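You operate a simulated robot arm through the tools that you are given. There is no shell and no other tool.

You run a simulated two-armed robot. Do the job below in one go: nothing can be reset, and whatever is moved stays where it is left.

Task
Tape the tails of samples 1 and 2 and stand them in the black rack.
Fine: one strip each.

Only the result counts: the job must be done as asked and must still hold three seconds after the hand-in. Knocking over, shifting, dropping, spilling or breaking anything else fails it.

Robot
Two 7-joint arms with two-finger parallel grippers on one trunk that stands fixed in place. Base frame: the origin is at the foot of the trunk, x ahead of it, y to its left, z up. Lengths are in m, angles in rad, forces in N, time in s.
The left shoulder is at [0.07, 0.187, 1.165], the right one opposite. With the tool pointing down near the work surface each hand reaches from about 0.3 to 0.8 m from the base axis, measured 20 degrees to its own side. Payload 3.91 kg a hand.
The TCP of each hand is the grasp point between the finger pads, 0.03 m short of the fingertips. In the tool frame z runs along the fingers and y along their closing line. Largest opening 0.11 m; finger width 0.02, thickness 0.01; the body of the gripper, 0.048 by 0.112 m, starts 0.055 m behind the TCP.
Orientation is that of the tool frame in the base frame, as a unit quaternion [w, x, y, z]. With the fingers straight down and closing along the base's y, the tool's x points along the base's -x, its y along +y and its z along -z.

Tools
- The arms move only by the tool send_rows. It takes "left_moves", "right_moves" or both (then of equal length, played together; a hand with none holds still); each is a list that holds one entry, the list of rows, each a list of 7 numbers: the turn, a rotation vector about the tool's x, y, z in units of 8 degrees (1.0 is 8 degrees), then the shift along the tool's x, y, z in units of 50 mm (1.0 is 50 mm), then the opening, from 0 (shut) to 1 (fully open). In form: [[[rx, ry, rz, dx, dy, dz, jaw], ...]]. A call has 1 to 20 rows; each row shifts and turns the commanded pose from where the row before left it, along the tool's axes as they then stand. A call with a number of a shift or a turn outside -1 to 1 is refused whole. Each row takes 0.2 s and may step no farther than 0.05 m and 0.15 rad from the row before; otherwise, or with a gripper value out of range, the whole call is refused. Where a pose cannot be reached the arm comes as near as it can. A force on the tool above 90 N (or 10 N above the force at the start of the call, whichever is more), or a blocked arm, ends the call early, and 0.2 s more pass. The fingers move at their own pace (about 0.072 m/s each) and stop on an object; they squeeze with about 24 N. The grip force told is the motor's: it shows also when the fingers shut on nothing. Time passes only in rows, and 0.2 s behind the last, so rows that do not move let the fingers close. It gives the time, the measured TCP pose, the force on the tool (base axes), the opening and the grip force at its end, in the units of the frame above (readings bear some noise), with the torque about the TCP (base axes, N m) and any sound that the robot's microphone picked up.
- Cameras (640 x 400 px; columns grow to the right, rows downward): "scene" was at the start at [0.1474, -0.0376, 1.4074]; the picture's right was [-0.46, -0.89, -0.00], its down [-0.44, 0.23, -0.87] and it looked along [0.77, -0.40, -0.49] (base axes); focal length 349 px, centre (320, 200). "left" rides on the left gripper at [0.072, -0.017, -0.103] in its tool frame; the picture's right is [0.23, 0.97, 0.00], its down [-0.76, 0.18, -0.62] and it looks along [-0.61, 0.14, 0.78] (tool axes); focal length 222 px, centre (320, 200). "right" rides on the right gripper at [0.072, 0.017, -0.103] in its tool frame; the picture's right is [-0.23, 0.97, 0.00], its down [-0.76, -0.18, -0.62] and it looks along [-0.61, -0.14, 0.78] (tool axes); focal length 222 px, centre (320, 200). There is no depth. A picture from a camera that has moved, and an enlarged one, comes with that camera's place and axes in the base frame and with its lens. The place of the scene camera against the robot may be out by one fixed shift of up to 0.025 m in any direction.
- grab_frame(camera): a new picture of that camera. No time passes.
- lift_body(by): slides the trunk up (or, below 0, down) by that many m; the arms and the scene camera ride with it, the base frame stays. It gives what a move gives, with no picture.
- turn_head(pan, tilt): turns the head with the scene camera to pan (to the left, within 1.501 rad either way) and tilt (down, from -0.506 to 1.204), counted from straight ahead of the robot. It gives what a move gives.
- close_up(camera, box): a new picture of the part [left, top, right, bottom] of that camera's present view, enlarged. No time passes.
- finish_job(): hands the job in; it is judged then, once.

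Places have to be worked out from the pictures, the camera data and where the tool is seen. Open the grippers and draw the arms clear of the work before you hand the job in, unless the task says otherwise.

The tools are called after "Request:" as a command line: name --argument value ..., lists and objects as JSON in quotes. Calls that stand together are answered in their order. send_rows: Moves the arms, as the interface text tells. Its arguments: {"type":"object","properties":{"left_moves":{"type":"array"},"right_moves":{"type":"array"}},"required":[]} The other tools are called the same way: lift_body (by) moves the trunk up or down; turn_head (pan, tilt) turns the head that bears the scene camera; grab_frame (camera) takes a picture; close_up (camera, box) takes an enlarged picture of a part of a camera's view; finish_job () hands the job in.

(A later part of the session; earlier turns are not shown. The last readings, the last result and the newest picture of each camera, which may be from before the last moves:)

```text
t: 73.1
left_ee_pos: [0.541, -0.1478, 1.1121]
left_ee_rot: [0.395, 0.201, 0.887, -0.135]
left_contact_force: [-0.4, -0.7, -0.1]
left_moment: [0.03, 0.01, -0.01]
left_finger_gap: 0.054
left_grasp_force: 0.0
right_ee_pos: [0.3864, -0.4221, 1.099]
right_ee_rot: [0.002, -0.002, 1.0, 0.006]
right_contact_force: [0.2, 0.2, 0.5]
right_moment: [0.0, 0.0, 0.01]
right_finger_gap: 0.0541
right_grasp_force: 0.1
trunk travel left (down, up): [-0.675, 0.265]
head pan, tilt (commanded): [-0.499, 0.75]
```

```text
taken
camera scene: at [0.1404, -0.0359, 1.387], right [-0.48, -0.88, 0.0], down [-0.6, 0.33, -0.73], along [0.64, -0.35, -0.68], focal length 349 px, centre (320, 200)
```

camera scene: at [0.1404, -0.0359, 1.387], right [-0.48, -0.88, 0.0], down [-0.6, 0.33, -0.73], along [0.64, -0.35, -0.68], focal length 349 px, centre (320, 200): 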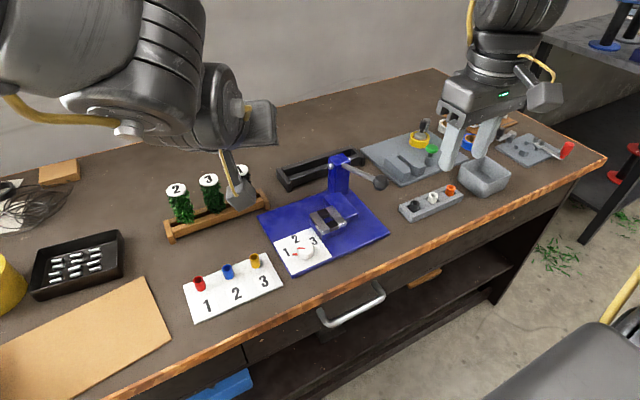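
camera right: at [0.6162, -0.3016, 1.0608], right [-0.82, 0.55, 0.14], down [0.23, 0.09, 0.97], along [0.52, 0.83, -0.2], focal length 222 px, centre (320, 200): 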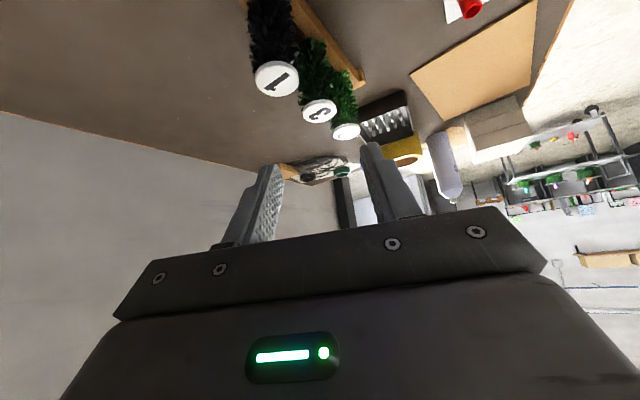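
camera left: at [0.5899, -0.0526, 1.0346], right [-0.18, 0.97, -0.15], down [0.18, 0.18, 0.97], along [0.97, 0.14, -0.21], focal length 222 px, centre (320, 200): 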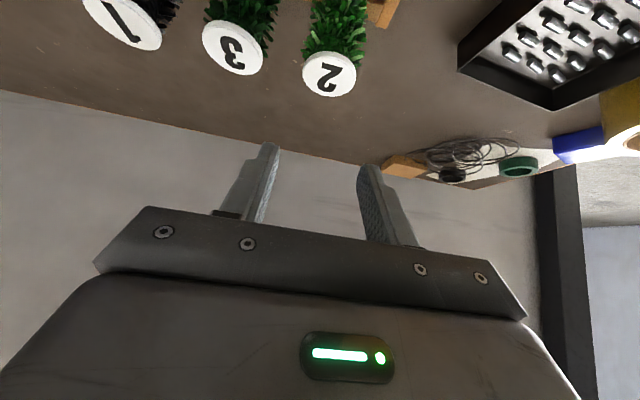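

Nothing was disturbed. I withdraw the left arm, and yaw/lean the right tool (azimuth 56°, lean 56°) to test reaching sample 1 from its right side.

Request:
send_rows --left_moves '[[[0, 0, 0, 0.115, 0.408, -0.698, 0.49], [0, 0, 0, 0.115, 0.408, -0.698, 0.49], [0, 0, 0, 0.115, 0.408, -0.698, 0.49], [0, 0, 0, 0.115, 0.408, -0.698, 0.49], [0, 0, 0, 0.115, 0.408, -0.698, 0.49], [0, 0, 0, 0.115, 0.408, -0.698, 0.49], [0, 0, 0, 0, 0, 0, 0.49], [0, 0, 0, 0, 0, 0, 0.49], [0, 0, 0, 0, 0, 0, 0.49], [0, 0, 0, 0, 0, 0, 0.49], [0, 0, 0, 0, 0, 0, 0.49], [0, 0, 0, 0, 0, 0, 0.49], [0, 0, 0, 0, 0, 0, 0.49], [0, 0, 0, 0, 0, 0, 0.49], [0, 0, 0, 0, 0, 0, 0.49]]]' --right_moves '[[[0, 0, -1, 0, 0, 0, 0.49], [0, 0, -1, 0, 0, 0, 0.49], [0, 0, -1, 0, 0, 0, 0.49], [0, 0, -1, 0, 0, 0, 0.49], [0, 0, -1, 0, 0, 0, 0.49], [0, 0, -1, 0, 0, 0, 0.49], [0, 0, -1, 0, 0, 0, 0.49], [0, -1, 0, 0, 0, 0, 0.49], [0, -1, 0, 0, 0, 0, 0.49], [0, -1, 0, 0, 0, 0, 0.49], [0, -1, 0, 0, 0, 0, 0.49], [0, -1, 0, 0, 0, 0, 0.49], [0, -1, 0, 0, 0, 0, 0.49], [0, -1, 0, 0, 0, 0, 0.49], [0, 0, 0, 0, 0, 0, 0.49]]]'

Request:
send_rows --right_moves '[[[0, 0, 0, -0.246, -0.364, 0.722, 0.49], [0, 0, 0, -0.246, -0.364, 0.722, 0.49], [0, 0, 0, -0.246, -0.364, 0.722, 0.49], [0, 0, 0, -0.246, -0.364, 0.722, 0.49], [0, 0, 0, -0.246, -0.364, 0.722, 0.49], [0, 0, 0, -0.246, -0.364, 0.722, 0.49], [0, 0, 0, 0, 0, 0, 0.49]]]'

Request:
grab_frame --camera "scene"

```text
t: 76.3
left_ee_pos: [0.4621, 0.0106, 1.1905]
left_ee_rot: [0.397, 0.198, 0.886, -0.135]
left_contact_force: [1.0, 0.0, -0.4]
left_moment: [-0.03, 0.02, 0.02]
left_finger_gap: 0.0541
left_grasp_force: 0.1
left hand out of reach, approached as far as the arm can: row 5, 6
right_ee_pos: [0.389, -0.4215, 1.0994]
right_ee_rot: [0.418, -0.415, 0.777, 0.223]
right_contact_force: [0.4, -0.3, 0.5]
right_moment: [-0.02, 0.01, 0.0]
right_finger_gap: 0.054
right_grasp_force: 0.0
trunk travel left (down, up): [-0.675, 0.265]
head pan, tilt (commanded): [-0.499, 0.75]
```

```text
t: 77.9
left_ee_pos: [0.4606, 0.0093, 1.1917]
left_ee_rot: [0.396, 0.199, 0.886, -0.135]
left_contact_force: [0.1, -0.3, -0.1]
left_moment: [0.03, 0.03, 0.01]
left_finger_gap: 0.0539
left_grasp_force: 0.0
right_ee_pos: [0.6001, -0.299, 1.0398]
right_ee_rot: [0.417, -0.415, 0.777, 0.222]
right_contact_force: [-0.2, -0.2, 0.2]
right_moment: [0.01, 0.01, 0.02]
right_finger_gap: 0.0539
right_grasp_force: 0.1
trunk travel left (down, up): [-0.675, 0.265]
head pan, tilt (commanded): [-0.499, 0.75]
```

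```text
taken
camera scene: at [0.1387, -0.0361, 1.3872], right [-0.48, -0.88, 0.0], down [-0.6, 0.33, -0.73], along [0.64, -0.35, -0.68], focal length 349 px, centre (320, 200)
```

scene: 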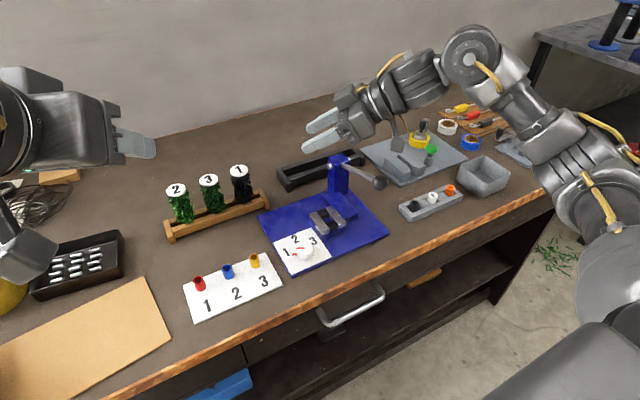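

No reach problem here. I continue to the point above sample 1 at z≈1.03.

Request:
send_rows --right_moves '[[[0, 0, 0, -0.448, -0.145, 0.754, 0.49], [0, 0, 0, -0.448, -0.145, 0.754, 0.49], [0, 0, 0, -0.448, -0.145, 0.754, 0.49], [0, 0, 0, -0.448, -0.145, 0.754, 0.49], [0, 0, 0, 0, 0, 0, 0.49]]]'

Request:
grab_frame --camera "scene"

Request:
grab_frame --camera "right"

```text
t: 79.1
left_ee_pos: [0.4598, 0.0089, 1.192]
left_ee_rot: [0.397, 0.198, 0.886, -0.134]
left_contact_force: [-0.1, 0.2, 0.9]
left_moment: [0.03, -0.01, 0.06]
left_finger_gap: 0.0539
left_grasp_force: 0.1
right_ee_pos: [0.7227, -0.1704, 1.0327]
right_ee_rot: [0.419, -0.413, 0.777, 0.222]
right_contact_force: [0.1, -0.5, -0.5]
right_moment: [-0.02, -0.03, -0.03]
right_finger_gap: 0.0537
right_grasp_force: 0.1
trunk travel left (down, up): [-0.675, 0.265]
head pan, tilt (commanded): [-0.499, 0.75]
```

```text
taken
camera scene: at [0.1387, -0.0369, 1.3871], right [-0.48, -0.88, 0.0], down [-0.6, 0.33, -0.73], along [0.64, -0.35, -0.68], focal length 349 px, centre (320, 200)
```

scene: 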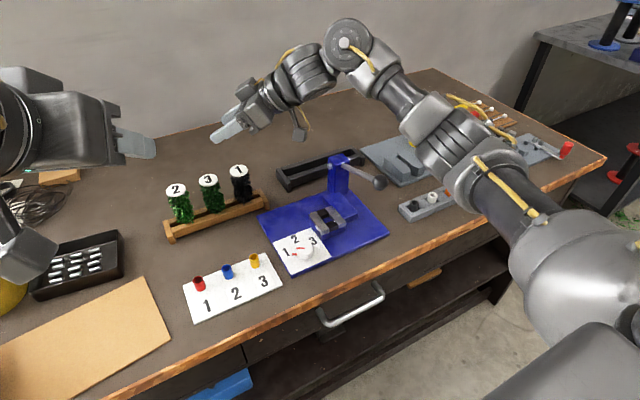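

```text
taken
camera right: at [0.6367, -0.2649, 1.028], right [-0.74, 0.65, 0.19], down [0.09, -0.18, 0.98], along [0.67, 0.74, 0.08], focal length 222 px, centre (320, 200)
```

right: 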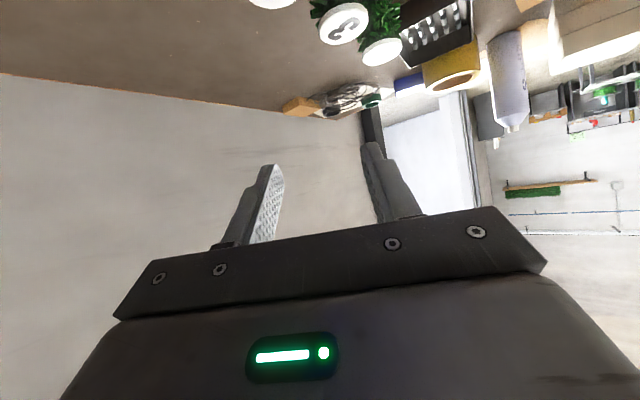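

That posture reaches fine: the hand is right above sample 1. Before descending I take fresh pictures to refine the sample positions.

Request:
grab_frame --camera "left"

Request:
close_up --camera "right" --box '[220, 0, 420, 120]'

Request:
close_up --camera "scene" --box '[150, 150, 290, 250]'

```text
taken
camera left: at [0.3433, 0.0519, 1.206], right [0.31, 0.92, -0.25], down [0.14, 0.22, 0.97], along [0.94, -0.33, -0.06], focal length 222 px, centre (320, 200)
```

left: 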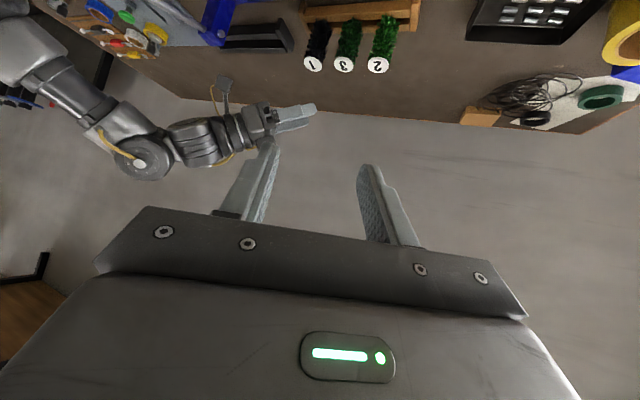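

```text
3.20 times, centred on (320, 60) of right
camera zoom: at [0.6367, -0.2649, 1.028], right [-0.74, 0.65, 0.19], down [0.09, -0.18, 0.98], along [0.67, 0.74, 0.08], focal length 711 px, centre (320, 648)
```

zoom: 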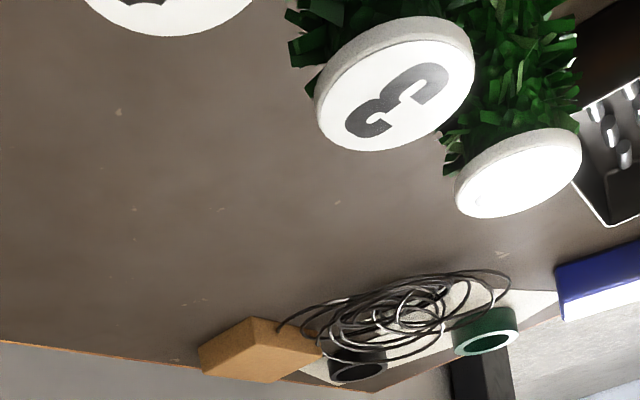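

```text
4.00 times, centred on (220, 200) of scene
camera zoom: at [0.1387, -0.0369, 1.3871], right [-0.48, -0.88, 0.0], down [-0.6, 0.33, -0.73], along [0.64, -0.35, -0.68], focal length 1397 px, centre (720, 200)
```

zoom: 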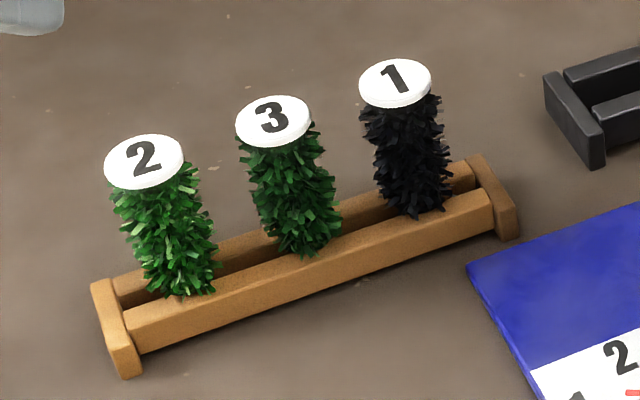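

The left camera has a good near-level view of the samples; I zoom in to refine heights and see the tails/rack from there.

Request:
close_up --camera "left" --box '[290, 0, 430, 90]'

Request:
close_up --camera "left" --box '[200, 0, 300, 60]'

```text
4.44 times, centred on (360, 45) of left
camera zoom: at [0.3433, 0.0519, 1.206], right [0.31, 0.92, -0.25], down [0.14, 0.22, 0.97], along [0.94, -0.33, -0.06], focal length 987 px, centre (142, 889)
```

zoom: 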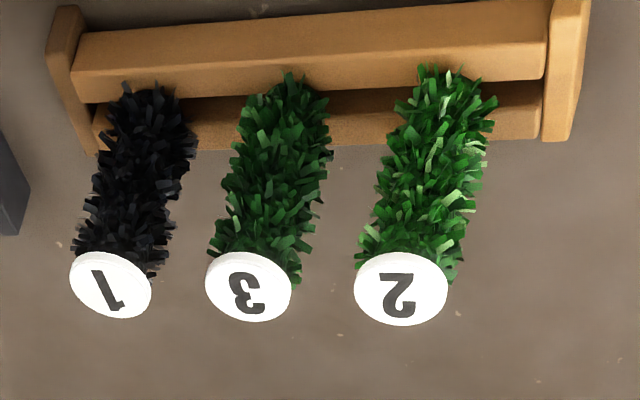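

```text
6.40 times, centred on (250, 30) of left
camera zoom: at [0.3433, 0.0519, 1.206], right [0.31, 0.92, -0.25], down [0.14, 0.22, 0.97], along [0.94, -0.33, -0.06], focal length 1422 px, centre (768, 1288)
```

zoom: 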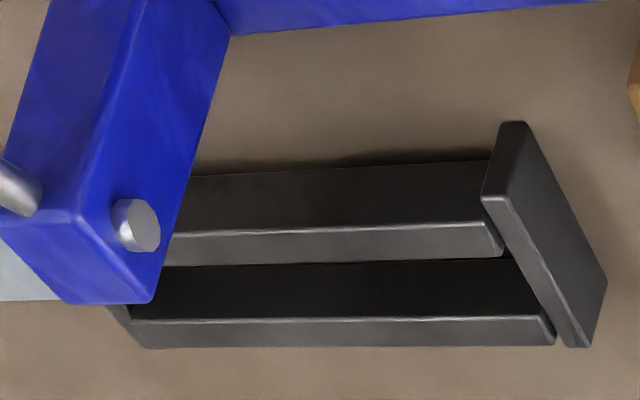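

Refined: disc tops at z≈0.919, sample 1 at (0.7255, −0.170), sample 2 at (0.7255, −0.039). I yaw a bit more to the side (azimuth 72°) to keep the fingertips away from sample 3 and narrow the opening, still at z≈1.03.

Request:
send_rows --right_moves '[[[-0.829, 0, -0.559, 0, 0, 0, 0.45], [-0.829, 0, -0.559, 0, 0, 0, 0.45], [0, 0, 0, 0.096, -0.056, -0.142, 0.45], [0, 0, 0, 0, 0, 0, 0.45]]]'

Request:
close_up --camera "left" --box '[200, 0, 420, 130]'

Request:
close_up --camera "scene" --box '[180, 90, 320, 220]'

```text
t: 80.1
left_ee_pos: [0.4626, 0.0096, 1.1909]
left_ee_rot: [0.396, 0.198, 0.887, -0.134]
left_contact_force: [0.1, 0.0, 0.0]
left_moment: [0.03, 0.02, -0.02]
left_finger_gap: 0.054
left_grasp_force: 0.0
right_ee_pos: [0.7227, -0.1786, 1.0328]
right_ee_rot: [0.383, -0.519, 0.711, 0.278]
right_contact_force: [-0.2, 0.0, -1.0]
right_moment: [-0.02, -0.01, 0.01]
right_finger_gap: 0.0496
right_grasp_force: 0.1
trunk travel left (down, up): [-0.675, 0.265]
head pan, tilt (commanded): [-0.499, 0.75]
```

```text
2.91 times, centred on (310, 65) of left
camera zoom: at [0.3445, 0.0535, 1.2056], right [0.31, 0.92, -0.25], down [0.14, 0.22, 0.97], along [0.94, -0.33, -0.06], focal length 646 px, centre (349, 593)
```

zoom: 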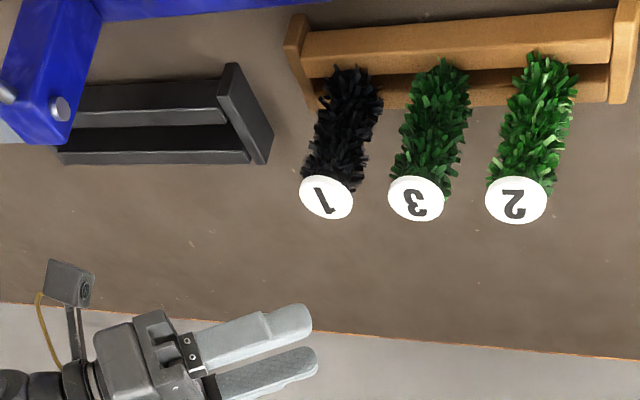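

```text
3.08 times, centred on (250, 155) of scene
camera zoom: at [0.1401, -0.0351, 1.3871], right [-0.48, -0.88, 0.0], down [-0.6, 0.33, -0.73], along [0.64, -0.35, -0.68], focal length 1075 px, centre (535, 338)
```

zoom: 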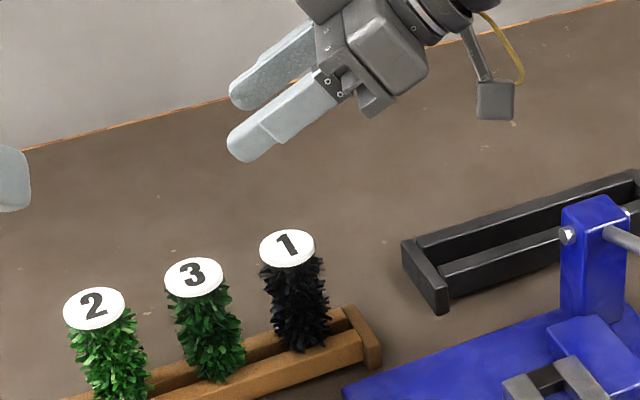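

The gripper sits correctly over sample 1. I descend halfway to z≈0.96 and check alignment.

Request:
send_rows --right_moves '[[[0, 0, 0, 0.6, 0, 0.405, 0.45], [0, 0, 0, 0.6, 0, 0.405, 0.45], [0, 0, 0, 0, 0, 0, 0.45]]]'

Request:
close_up --camera "left" --box '[240, 0, 400, 110]'

Request:
close_up --camera "scene" --box '[200, 120, 310, 220]'

```text
t: 80.9
left_ee_pos: [0.4619, 0.0106, 1.1926]
left_ee_rot: [0.396, 0.198, 0.887, -0.135]
left_contact_force: [-0.5, 0.7, -0.8]
left_moment: [0.01, 0.0, -0.01]
left_finger_gap: 0.0538
left_grasp_force: 0.1
right_ee_pos: [0.723, -0.1762, 0.9596]
right_ee_rot: [0.384, -0.519, 0.712, 0.277]
right_contact_force: [0.3, -0.3, -0.3]
right_moment: [0.0, -0.01, 0.01]
right_finger_gap: 0.0499
right_grasp_force: 0.0
trunk travel left (down, up): [-0.675, 0.265]
head pan, tilt (commanded): [-0.499, 0.75]
```

```text
3.64 times, centred on (320, 55) of left
camera zoom: at [0.3437, 0.0536, 1.2058], right [0.31, 0.92, -0.25], down [0.14, 0.22, 0.97], along [0.94, -0.33, -0.06], focal length 808 px, centre (320, 727)
```

zoom: 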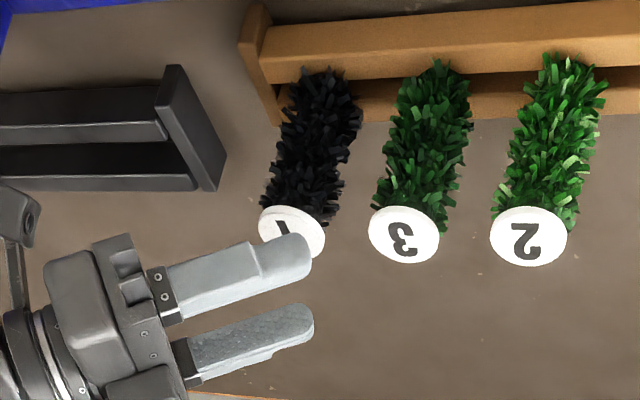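

```text
4.00 times, centred on (255, 170) of scene
camera zoom: at [0.1392, -0.0349, 1.3872], right [-0.48, -0.88, 0.0], down [-0.6, 0.33, -0.73], along [0.64, -0.35, -0.68], focal length 1397 px, centre (580, 320)
```

zoom: 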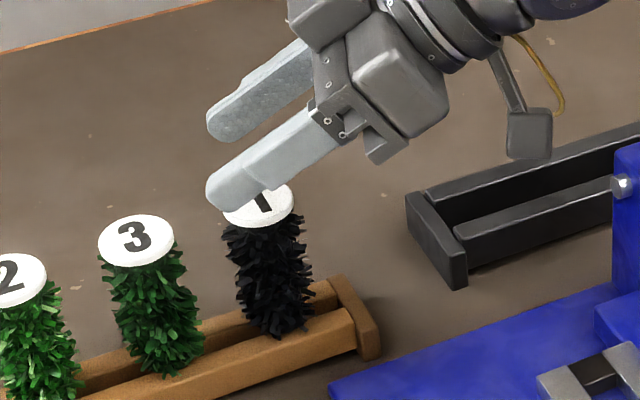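

Alignment looks good: the fingers straddle the disc and the sample axis is centred. I descend to z≈0.888.

Request:
send_rows --right_moves '[[[0, 0, 0, 0.4, 0, 0.27, 0.45], [0, 0, 0, 0.4, 0, 0.27, 0.45], [0, 0, 0, 0.387, 0, 0.26, 0.45], [0, 0, 0, 0, 0, 0, 0.45]]]'

Request:
close_up --camera "left" --box '[240, 0, 400, 110]'

Request:
close_up --camera "scene" --box '[200, 130, 310, 230]'

```text
t: 81.9
left_ee_pos: [0.4627, 0.0096, 1.1918]
left_ee_rot: [0.396, 0.197, 0.887, -0.134]
left_contact_force: [0.0, 0.3, 0.2]
left_moment: [-0.02, 0.02, -0.02]
left_finger_gap: 0.054
left_grasp_force: 0.1
right_ee_pos: [0.7226, -0.1754, 0.8885]
right_ee_rot: [0.384, -0.518, 0.712, 0.277]
right_contact_force: [0.3, -0.7, 0.7]
right_moment: [0.02, 0.01, 0.01]
right_finger_gap: 0.0495
right_grasp_force: 0.0
trunk travel left (down, up): [-0.675, 0.265]
head pan, tilt (commanded): [-0.499, 0.75]
```

```text
3.64 times, centred on (320, 55) of left
camera zoom: at [0.3441, 0.0533, 1.2057], right [0.31, 0.92, -0.25], down [0.14, 0.22, 0.97], along [0.94, -0.33, -0.06], focal length 808 px, centre (320, 727)
```

zoom: 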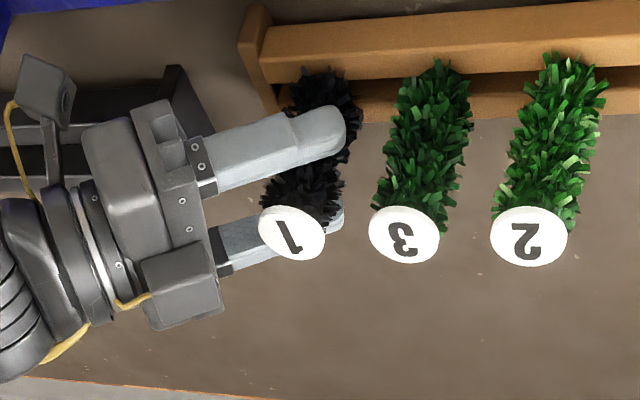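

```text
4.00 times, centred on (255, 180) of scene
camera zoom: at [0.1396, -0.0353, 1.3871], right [-0.48, -0.88, 0.0], down [-0.6, 0.33, -0.73], along [0.64, -0.35, -0.68], focal length 1397 px, centre (580, 280)
```

zoom: 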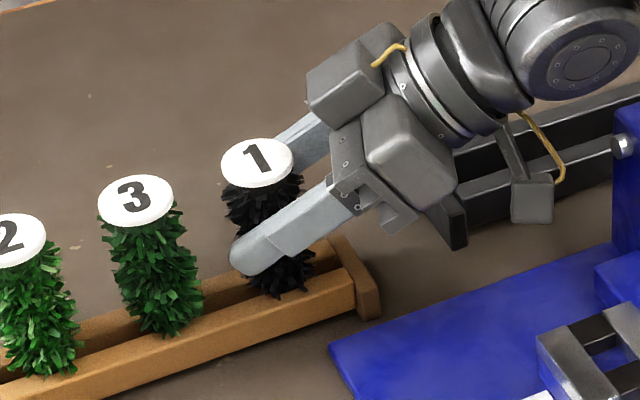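

The fingers straddle sample 1 cleanly with room to sample 3. I close the gripper.

Request:
send_rows --right_moves '[[[0, 0, 0, 0, 0, 0, 0.3], [0, 0, 0, 0, 0, 0, 0], [0, 0, 0, 0, 0, 0, 0], [0, 0, 0, 0, 0, 0, 0]]]'

Request:
close_up --camera "left" --box '[240, 0, 400, 110]'

```text
t: 82.9
left_ee_pos: [0.4634, 0.0106, 1.1901]
left_ee_rot: [0.396, 0.198, 0.887, -0.134]
left_contact_force: [0.5, 0.5, -0.4]
left_moment: [-0.02, 0.0, -0.02]
left_finger_gap: 0.0537
left_grasp_force: 0.0
right_ee_pos: [0.723, -0.1771, 0.8895]
right_ee_rot: [0.383, -0.52, 0.712, 0.278]
right_contact_force: [-0.2, -0.9, 1.0]
right_moment: [0.01, 0.0, -0.02]
right_finger_gap: 0.037
right_grasp_force: 24.4
trunk travel left (down, up): [-0.675, 0.265]
head pan, tilt (commanded): [-0.499, 0.75]
```

```text
3.64 times, centred on (320, 55) of left
camera zoom: at [0.3442, 0.0534, 1.2057], right [0.31, 0.92, -0.25], down [0.14, 0.22, 0.97], along [0.94, -0.33, -0.06], focal length 808 px, centre (320, 727)
```

zoom: 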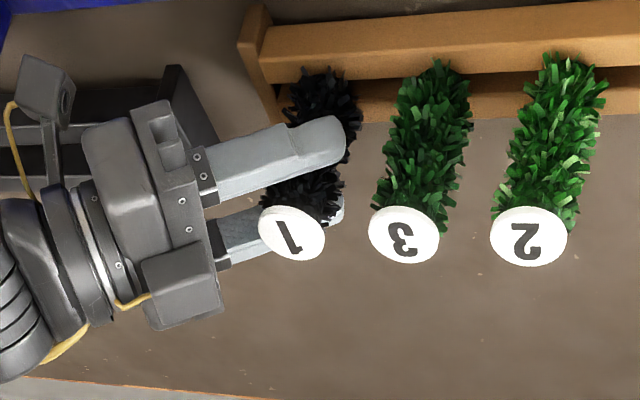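

Gripped: 37 mm body, 24 N. I lift straight up and look at the tail.

Request:
send_rows --right_moves '[[[0, 0, 0, -0.3, 0, -0.2, 0], [0, 0, 0, -0.5, 0, -0.337, 0], [0, 0, 0, -0.6, 0, -0.405, 0], [0, 0, 0, -0.6, 0, -0.405, 0], [0, 0, 0, -0.6, 0, -0.405, 0], [0, 0, 0, 0, 0, 0, 0]]]'

Request:
grab_frame --camera "left"

Request:
grab_frame --camera "scene"

```text
t: 84.3
left_ee_pos: [0.4627, 0.0102, 1.1915]
left_ee_rot: [0.397, 0.198, 0.886, -0.135]
left_contact_force: [-1.0, 0.2, 0.1]
left_moment: [0.01, 0.0, 0.02]
left_finger_gap: 0.0537
left_grasp_force: 0.1
right_ee_pos: [0.7241, -0.1795, 1.0466]
right_ee_rot: [0.383, -0.518, 0.712, 0.278]
right_contact_force: [-0.5, 0.0, -0.7]
right_moment: [-0.02, -0.02, 0.01]
right_finger_gap: 0.0364
right_grasp_force: 24.3
trunk travel left (down, up): [-0.675, 0.265]
head pan, tilt (commanded): [-0.499, 0.75]
```

```text
taken
camera left: at [0.3448, 0.053, 1.2055], right [0.31, 0.92, -0.25], down [0.14, 0.22, 0.97], along [0.94, -0.33, -0.06], focal length 222 px, centre (320, 200)
```

left: 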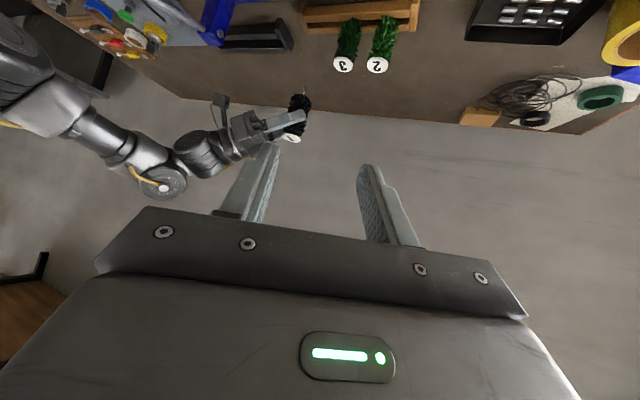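

```text
taken
camera scene: at [0.1405, -0.0357, 1.387], right [-0.48, -0.88, 0.0], down [-0.6, 0.33, -0.73], along [0.64, -0.35, -0.68], focal length 349 px, centre (320, 200)
```

scene: 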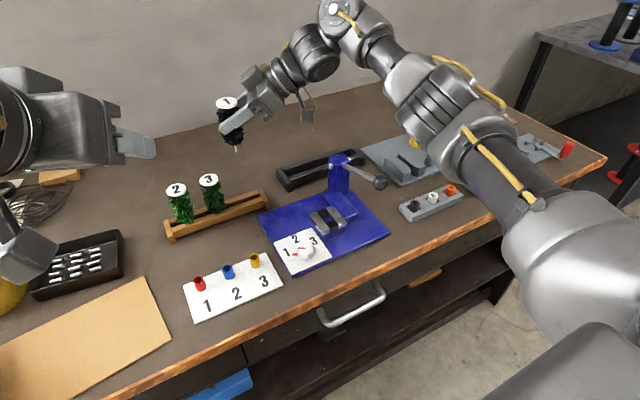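

Lifted cleanly; a thin tail shows below. I zoom in on the tail from both cameras.

Request:
close_up --camera "left" --box '[270, 70, 340, 150]'

Request:
close_up --camera "scene" --box '[200, 85, 270, 165]'

Request:
close_up --camera "scene" --box '[150, 160, 290, 250]'

```text
5.00 times, centred on (305, 110) of left
camera zoom: at [0.3448, 0.053, 1.2055], right [0.31, 0.92, -0.25], down [0.14, 0.22, 0.97], along [0.94, -0.33, -0.06], focal length 1111 px, centre (395, 650)
```

zoom: 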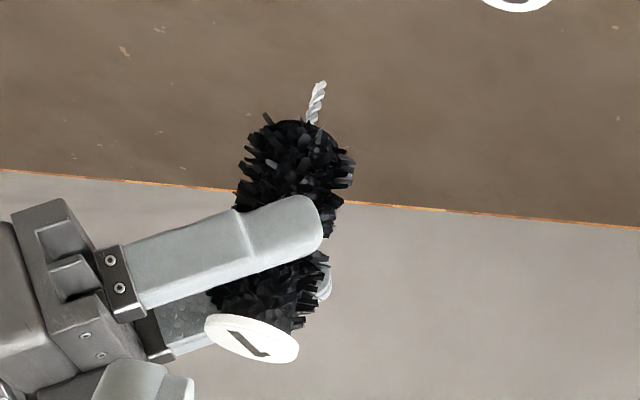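

```text
5.00 times, centred on (235, 125) of scene
camera zoom: at [0.1405, -0.0357, 1.387], right [-0.48, -0.88, 0.0], down [-0.6, 0.33, -0.73], along [0.64, -0.35, -0.68], focal length 1747 px, centre (745, 575)
```

zoom: 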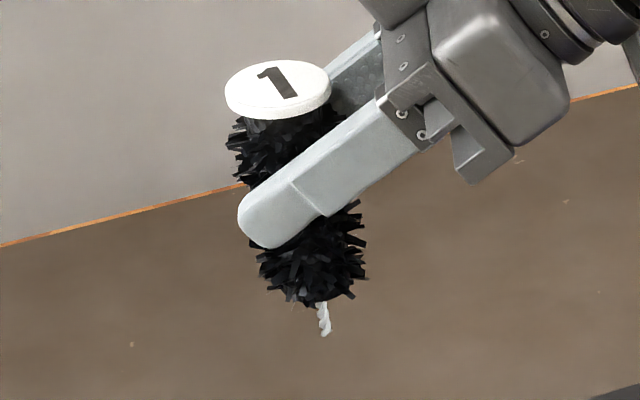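

```text
4.44 times, centred on (220, 205) of scene
camera zoom: at [0.1405, -0.0357, 1.387], right [-0.48, -0.88, 0.0], down [-0.6, 0.33, -0.73], along [0.64, -0.35, -0.68], focal length 1553 px, centre (764, 178)
```

zoom: 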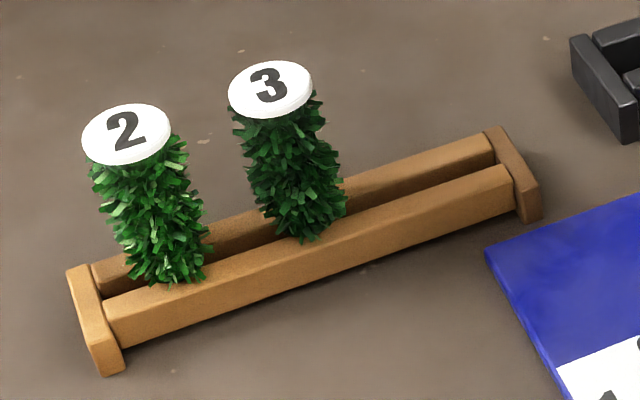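

The tail is a short twisted wire, ~18 mm long, hanging vertically; body bottom ≈64 mm and tail tip ≈81 mm below the TCP. I carry the sample up and toward the right, then yaw the tool back so it leans forward.

Request:
send_rows --right_moves '[[[0, 0, 0, 0.242, 0.124, -0.537, 0], [0, 0, 0, 0.242, 0.124, -0.537, 0], [0, 0, 0, 0.242, 0.124, -0.537, 0], [0, 0, 0, 0.242, 0.124, -0.537, 0], [0, 0, 0, 0.242, 0.124, -0.537, 0], [0, 0, 0, 0.242, 0.124, -0.537, 0], [0, 0, 0, 0.242, 0.124, -0.537, 0], [0, 0, 0, 0, 0, 0, 0]]]'

Request:
send_rows --right_moves '[[[0.829, 0, 0.559, 0, 0, 0, 0], [0.829, 0, 0.559, 0, 0, 0, 0], [0.829, 0, 0.559, 0, 0, 0, 0], [0.829, 0, 0.559, 0, 0, 0, 0], [0.829, 0, 0.559, 0, 0, 0, 0], [0.829, 0, 0.559, 0, 0, 0, 0], [0, 0, 0, 0, 0, 0, 0]]]'

Request:
grab_frame --camera "scene"

```text
t: 86.1
left_ee_pos: [0.4633, 0.0109, 1.191]
left_ee_rot: [0.396, 0.198, 0.886, -0.135]
left_contact_force: [0.7, 1.4, 0.3]
left_moment: [0.0, -0.03, -0.02]
left_finger_gap: 0.0537
left_grasp_force: 0.1
right_ee_pos: [0.6171, -0.3586, 1.0776]
right_ee_rot: [0.383, -0.519, 0.712, 0.278]
right_contact_force: [-0.3, 0.3, -0.1]
right_moment: [-0.01, 0.0, 0.0]
right_finger_gap: 0.0366
right_grasp_force: 23.8
trunk travel left (down, up): [-0.675, 0.265]
head pan, tilt (commanded): [-0.499, 0.75]
```

```text
t: 87.7
left_ee_pos: [0.4629, 0.0104, 1.1923]
left_ee_rot: [0.397, 0.198, 0.887, -0.134]
left_contact_force: [0.1, 0.5, -0.7]
left_moment: [-0.02, -0.02, -0.04]
left_finger_gap: 0.0539
left_grasp_force: 0.0
right_ee_pos: [0.6185, -0.3588, 1.0779]
right_ee_rot: [0.462, -0.182, 0.862, 0.101]
right_contact_force: [-0.7, -0.5, -1.0]
right_moment: [0.02, -0.02, -0.02]
right_finger_gap: 0.0368
right_grasp_force: 24.2
trunk travel left (down, up): [-0.675, 0.265]
head pan, tilt (commanded): [-0.499, 0.75]
```

```text
taken
camera scene: at [0.1399, -0.0358, 1.387], right [-0.48, -0.88, 0.0], down [-0.6, 0.33, -0.73], along [0.64, -0.35, -0.68], focal length 349 px, centre (320, 200)
```

scene: 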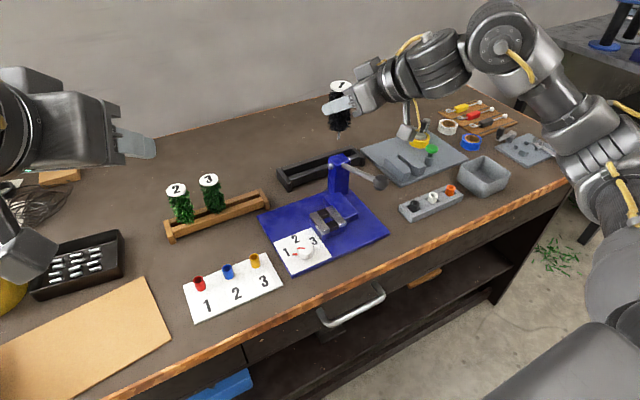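

The tool now leans at azimuth 24°. I finish yawing to straight ahead and carry the sample at height to the front of the tape station's slot.

Request:
send_rows --right_moves '[[[0.829, 0, 0.559, 0, 0, 0, 0], [0.829, 0, 0.559, 0, 0, 0, 0], [0.829, 0, 0.559, 0, 0, 0, 0], [0, 0, 0, 0.063, -0.737, -0.094, 0], [0, 0, 0, 0.063, -0.737, -0.094, 0], [0, 0, 0, 0.063, -0.737, -0.094, 0], [0, 0, 0, 0.063, -0.737, -0.094, 0], [0, 0, 0, 0.063, -0.737, -0.094, 0], [0, 0, 0, 0.063, -0.737, -0.094, 0], [0, 0, 0, 0, 0, 0, 0]]]'

Request:
turn_head --pan -0.7 --tilt 0.65

Request:
grab_frame --camera "scene"

```text
t: 89.9
left_ee_pos: [0.4632, 0.0105, 1.1915]
left_ee_rot: [0.395, 0.198, 0.887, -0.135]
left_contact_force: [0.2, 0.6, -0.7]
left_moment: [0.03, 0.01, 0.03]
left_finger_gap: 0.0537
left_grasp_force: 0.1
right_ee_pos: [0.586, -0.5808, 1.077]
right_ee_rot: [0.471, 0.0, 0.882, 0.004]
right_contact_force: [-0.3, 0.0, -1.1]
right_moment: [-0.01, -0.03, 0.06]
right_finger_gap: 0.0367
right_grasp_force: 24.4
trunk travel left (down, up): [-0.675, 0.265]
head pan, tilt (commanded): [-0.499, 0.75]
```

```text
t: 90.6
left_ee_pos: [0.4619, 0.0097, 1.1926]
left_ee_rot: [0.396, 0.198, 0.887, -0.134]
left_contact_force: [-0.6, -0.7, -0.6]
left_moment: [-0.06, 0.05, -0.03]
left_finger_gap: 0.054
left_grasp_force: 0.1
right_ee_pos: [0.5854, -0.5815, 1.0761]
right_ee_rot: [0.472, 0.0, 0.882, 0.004]
right_contact_force: [-0.4, -0.2, -0.8]
right_moment: [0.0, 0.0, 0.02]
right_finger_gap: 0.0366
right_grasp_force: 24.0
trunk travel left (down, up): [-0.675, 0.265]
head pan, tilt (commanded): [-0.7, 0.649]
```

```text
taken
camera scene: at [0.1335, -0.0516, 1.3956], right [-0.64, -0.77, 0.0], down [-0.46, 0.39, -0.8], along [0.61, -0.51, -0.6], focal length 349 px, centre (320, 200)
```

scene: 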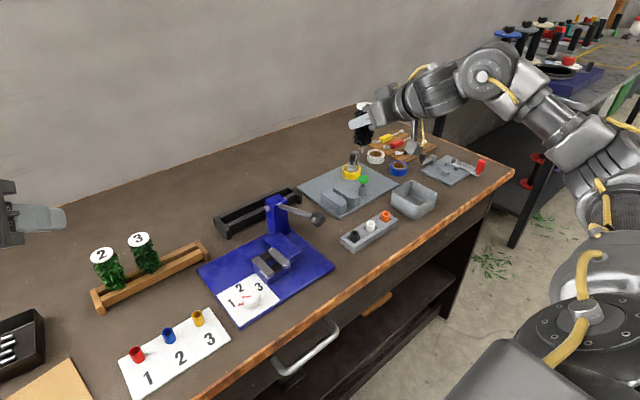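

I'm above and in front of the slot. I check the sample's hang and its position relative to the slot with zooms.

Request:
close_up --camera "scene" --box '[320, 90, 420, 160]'

Request:
close_up --camera "scene" --box '[290, 140, 400, 230]'

Request:
grab_frame --camera "left"

Request:
grab_frame --camera "right"

```text
5.71 times, centred on (370, 125) of scene
camera zoom: at [0.1335, -0.0516, 1.3956], right [-0.64, -0.77, 0.0], down [-0.46, 0.39, -0.8], along [0.61, -0.51, -0.6], focal length 1996 px, centre (34, 629)
```

zoom: 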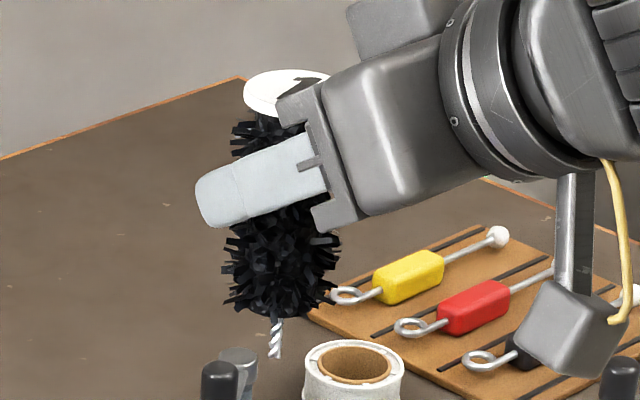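

```text
4.44 times, centred on (345, 185) of scene
camera zoom: at [0.1335, -0.0516, 1.3956], right [-0.64, -0.77, 0.0], down [-0.46, 0.39, -0.8], along [0.61, -0.51, -0.6], focal length 1553 px, centre (209, 267)
```

zoom: 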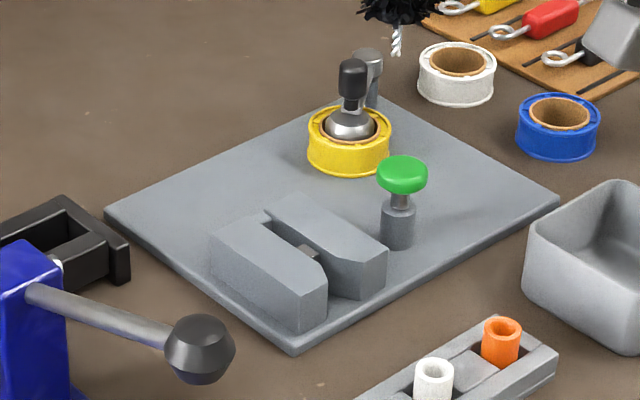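

```text
taken
camera left: at [0.3442, 0.0532, 1.2057], right [0.31, 0.92, -0.25], down [0.14, 0.22, 0.97], along [0.94, -0.33, -0.06], focal length 222 px, centre (320, 200)
```

left: 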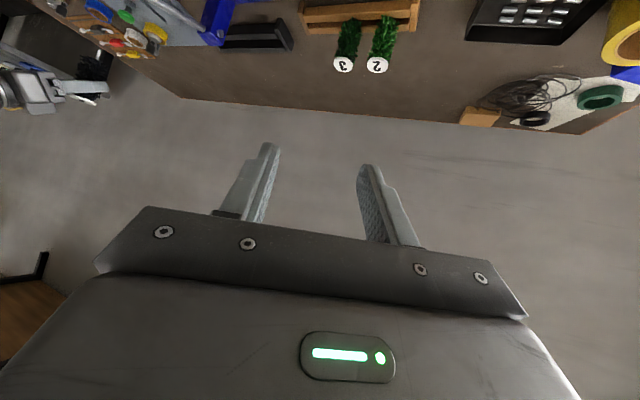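

```text
taken
camera right: at [0.4583, -0.5641, 1.0727], right [0.12, 0.97, 0.2], down [-0.1, -0.19, 0.98], along [0.99, -0.14, 0.07], focal length 222 px, centre (320, 200)
```

right: 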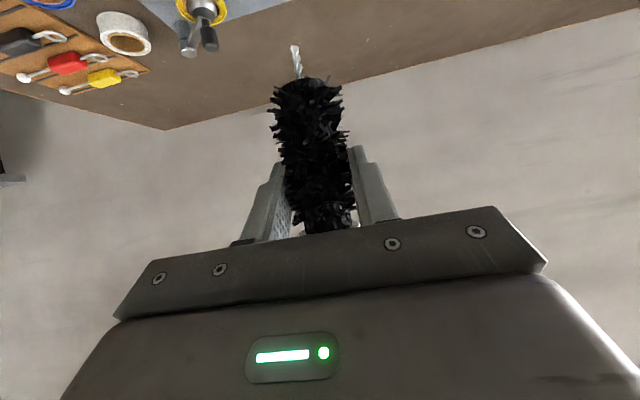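

The right wrist camera sees the tail nicely. I zoom there to measure the tail's position relative to the TCP.

Request:
close_up --camera "right" --box '[250, 20, 370, 110]'

```text
4.44 times, centred on (310, 65) of right
camera zoom: at [0.4583, -0.5641, 1.0727], right [0.12, 0.97, 0.2], down [-0.1, -0.19, 0.98], along [0.99, -0.14, 0.07], focal length 987 px, centre (364, 800)
```

zoom: 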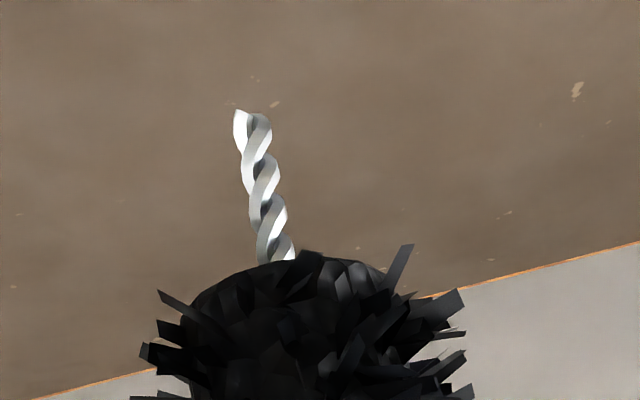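

Measured: tail axis ≈ TCP + 7.5 mm in x, body bottom ≈65 mm and tail tip ≈84 mm below TCP. I descend in front of the slot so the body bottom sits ~4 mm above the block tops (TCP z≈0.905).

Request:
send_rows --right_moves '[[[0, 0, 0, 0.566, 0, 0.378, 0], [0, 0, 0, 0.566, 0, 0.378, 0], [0, 0, 0, 0.566, 0, 0.378, 0], [0, 0, 0, 0.566, 0, 0.378, 0], [0, 0, 0, 0.55, 0, 0.367, 0], [0, 0, 0, 0, 0, 0, 0]]]'

Request:
grab_frame --camera "right"

Request:
close_up --camera "right" --box '[230, 0, 390, 110]'

Request:
close_up --camera "scene" --box '[290, 120, 420, 230]'

```text
t: 92.0
left_ee_pos: [0.4622, 0.0089, 1.192]
left_ee_rot: [0.396, 0.198, 0.887, -0.135]
left_contact_force: [0.2, 0.3, -0.8]
left_moment: [0.03, 0.01, -0.01]
left_finger_gap: 0.0538
left_grasp_force: 0.0
right_ee_pos: [0.5858, -0.5794, 0.9087]
right_ee_rot: [0.472, 0.0, 0.882, 0.004]
right_contact_force: [-0.7, 0.1, -0.4]
right_moment: [-0.01, 0.0, 0.02]
right_finger_gap: 0.0367
right_grasp_force: 23.8
trunk travel left (down, up): [-0.675, 0.265]
head pan, tilt (commanded): [-0.7, 0.649]
```

```text
taken
camera right: at [0.4592, -0.5625, 0.9049], right [0.12, 0.97, 0.2], down [-0.1, -0.18, 0.98], along [0.99, -0.14, 0.07], focal length 222 px, centre (320, 200)
```

right: 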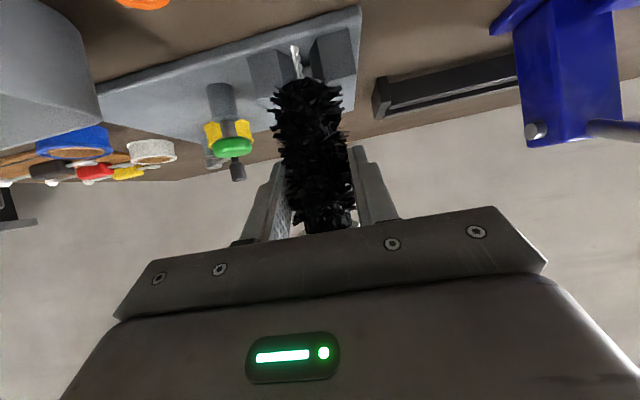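

```text
3.64 times, centred on (310, 55) of right
camera zoom: at [0.4592, -0.5625, 0.9049], right [0.12, 0.97, 0.2], down [-0.1, -0.18, 0.98], along [0.99, -0.14, 0.07], focal length 808 px, centre (356, 727)
```

zoom: 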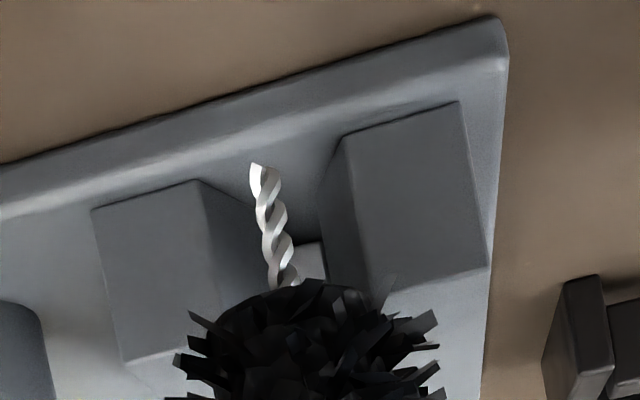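

```text
3.64 times, centred on (355, 175) of scene
camera zoom: at [0.1332, -0.0514, 1.3957], right [-0.64, -0.76, 0.0], down [-0.46, 0.39, -0.8], along [0.61, -0.51, -0.6], focal length 1270 px, centre (193, 291)
```

zoom: 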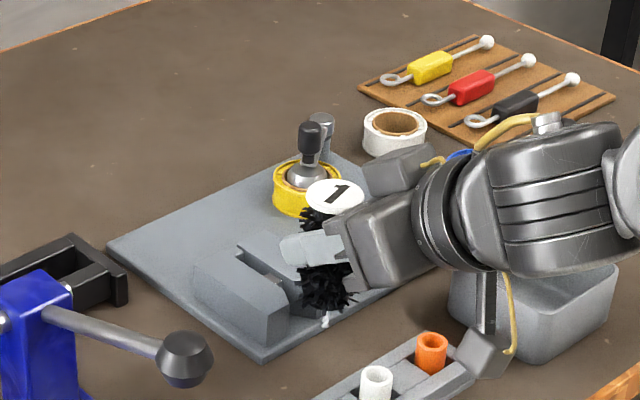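

The tail is about 2 mm left of the slot centre and ~6 mm too high. I shift 2 mm right, 3 mm down, and creep 30 mm forward into the V mouth.

Request:
send_rows --right_moves '[[[0, 0, 0, -0.061, -0.04, 0.2, 0], [0, 0, 0, -0.111, 0, 0.1665, 0], [0, 0, 0, -0.111, 0, 0.1665, 0], [0, 0, 0, 0, 0, 0, 0]]]'

Request:
close_up --camera "right" --box '[230, 0, 390, 110]'

Request:
close_up --camera "scene" --box '[300, 150, 400, 230]'

```text
t: 93.0
left_ee_pos: [0.4625, 0.0102, 1.1918]
left_ee_rot: [0.397, 0.197, 0.886, -0.133]
left_contact_force: [-0.3, -0.2, -0.3]
left_moment: [0.02, -0.01, -0.01]
left_finger_gap: 0.0537
left_grasp_force: 0.0
right_ee_pos: [0.6159, -0.5798, 0.906]
right_ee_rot: [0.472, -0.001, 0.882, 0.005]
right_contact_force: [0.6, 0.7, 0.1]
right_moment: [0.02, -0.01, -0.03]
right_finger_gap: 0.0367
right_grasp_force: 24.1
trunk travel left (down, up): [-0.675, 0.265]
head pan, tilt (commanded): [-0.7, 0.649]
```

```text
3.64 times, centred on (310, 55) of right
camera zoom: at [0.4891, -0.5641, 0.9014], right [0.12, 0.97, 0.2], down [-0.1, -0.19, 0.98], along [0.99, -0.14, 0.07], focal length 808 px, centre (356, 727)
```

zoom: 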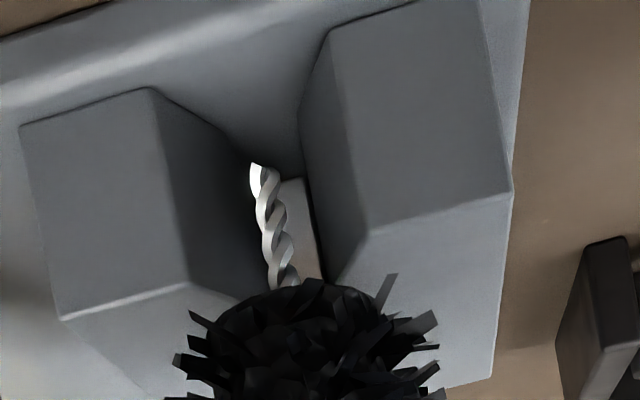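

```text
5.00 times, centred on (350, 190) of scene
camera zoom: at [0.1333, -0.0519, 1.3957], right [-0.64, -0.76, 0.0], down [-0.46, 0.39, -0.8], along [0.61, -0.51, -0.6], focal length 1747 px, centre (170, 250)
```

zoom: 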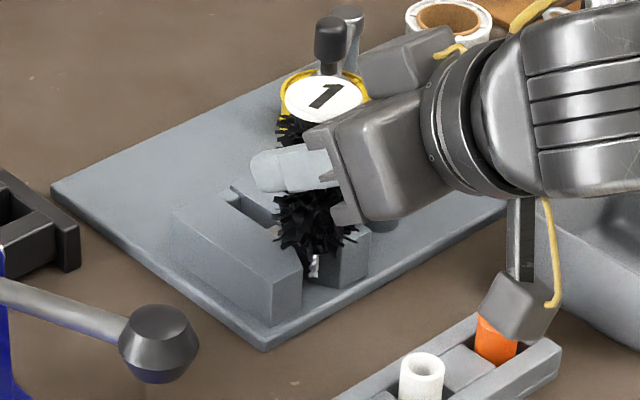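

The tail is entering the mouth. I nudge 1.5 mm right and advance 15 mm in small steps, watching the force.

Request:
send_rows --right_moves '[[[0, 0, 0, -0.0556, -0.03, 0.0833, 0], [0, 0, 0, -0.0556, 0, 0.0833, 0], [0, 0, 0, -0.0556, 0, 0.0833, 0], [0, 0, 0, 0, 0, 0, 0]]]'

Request:
close_up --camera "right" --box '[230, 0, 390, 110]'

Request:
close_up --camera "scene" --box '[300, 150, 400, 230]'

```text
t: 94.0
left_ee_pos: [0.462, 0.0099, 1.1926]
left_ee_rot: [0.396, 0.198, 0.887, -0.134]
left_contact_force: [-0.2, -0.3, 0.4]
left_moment: [-0.01, 0.03, -0.02]
left_finger_gap: 0.0541
left_grasp_force: 0.0
right_ee_pos: [0.6309, -0.5811, 0.9049]
right_ee_rot: [0.471, 0.0, 0.882, 0.004]
right_contact_force: [0.0, 0.1, -0.5]
right_moment: [-0.02, 0.01, 0.04]
right_finger_gap: 0.0363
right_grasp_force: 23.8
trunk travel left (down, up): [-0.675, 0.265]
head pan, tilt (commanded): [-0.7, 0.649]
```

```text
3.64 times, centred on (310, 55) of right
camera zoom: at [0.504, -0.5653, 0.9012], right [0.12, 0.97, 0.2], down [-0.09, -0.19, 0.98], along [0.99, -0.14, 0.07], focal length 808 px, centre (356, 727)
```

zoom: 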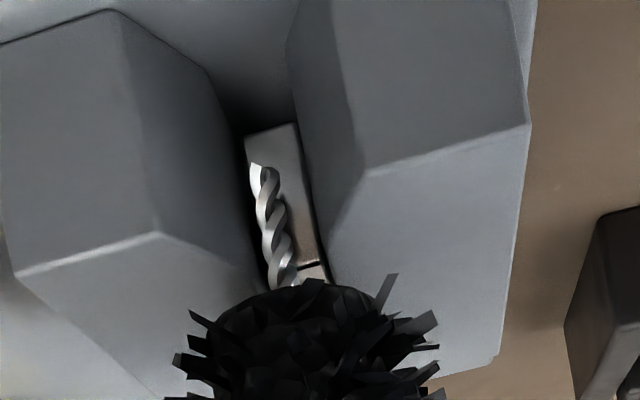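

```text
5.00 times, centred on (350, 190) of scene
camera zoom: at [0.1334, -0.0518, 1.3957], right [-0.64, -0.76, 0.0], down [-0.46, 0.39, -0.8], along [0.61, -0.51, -0.6], focal length 1747 px, centre (170, 250)
```

zoom: 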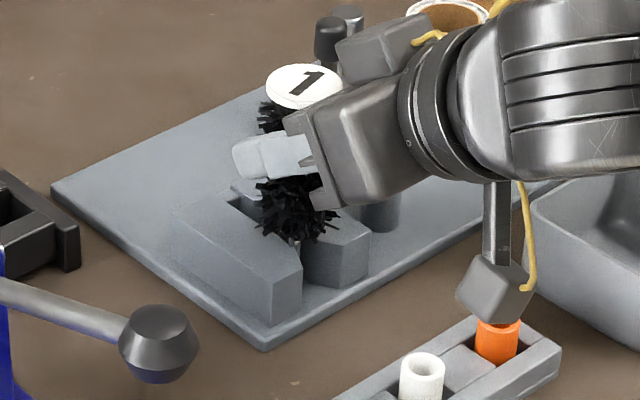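

Now I see the tongue fully: it is a metal block across the slot, top z≈0.8335, and the tail is ~2.5 mm right of centre. I recentre and creep forward to touch the tongue.

Request:
send_rows --right_moves '[[[0, 0, 0, -0.0222, 0.05, 0.0333, 0], [0, 0, 0, -0.0222, 0, 0.0333, 0], [0, 0, 0, -0.0222, 0, 0.0333, 0], [0, 0, 0, 0, 0, 0, 0]]]'

Request:
close_up --camera "right" --box '[230, 0, 390, 110]'

```text
t: 95.0
left_ee_pos: [0.4616, 0.0095, 1.1926]
left_ee_rot: [0.396, 0.198, 0.886, -0.134]
left_contact_force: [-0.7, 0.5, -0.7]
left_moment: [0.01, 0.0, 0.02]
left_finger_gap: 0.0542
left_grasp_force: 0.1
right_ee_pos: [0.6373, -0.5793, 0.9044]
right_ee_rot: [0.472, 0.001, 0.882, 0.003]
right_contact_force: [-1.1, -0.5, -0.1]
right_moment: [-0.02, 0.08, -0.02]
right_finger_gap: 0.0367
right_grasp_force: 23.7
trunk travel left (down, up): [-0.675, 0.265]
head pan, tilt (commanded): [-0.7, 0.649]
```

```text
3.64 times, centred on (310, 55) of right
camera zoom: at [0.5105, -0.5627, 0.901], right [0.12, 0.97, 0.2], down [-0.09, -0.19, 0.98], along [0.99, -0.14, 0.07], focal length 808 px, centre (356, 727)
```

zoom: 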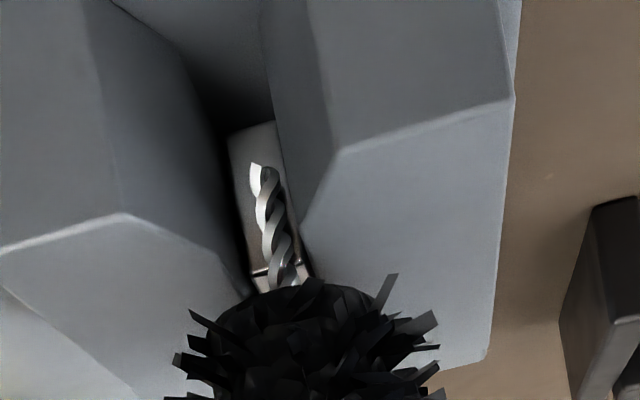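

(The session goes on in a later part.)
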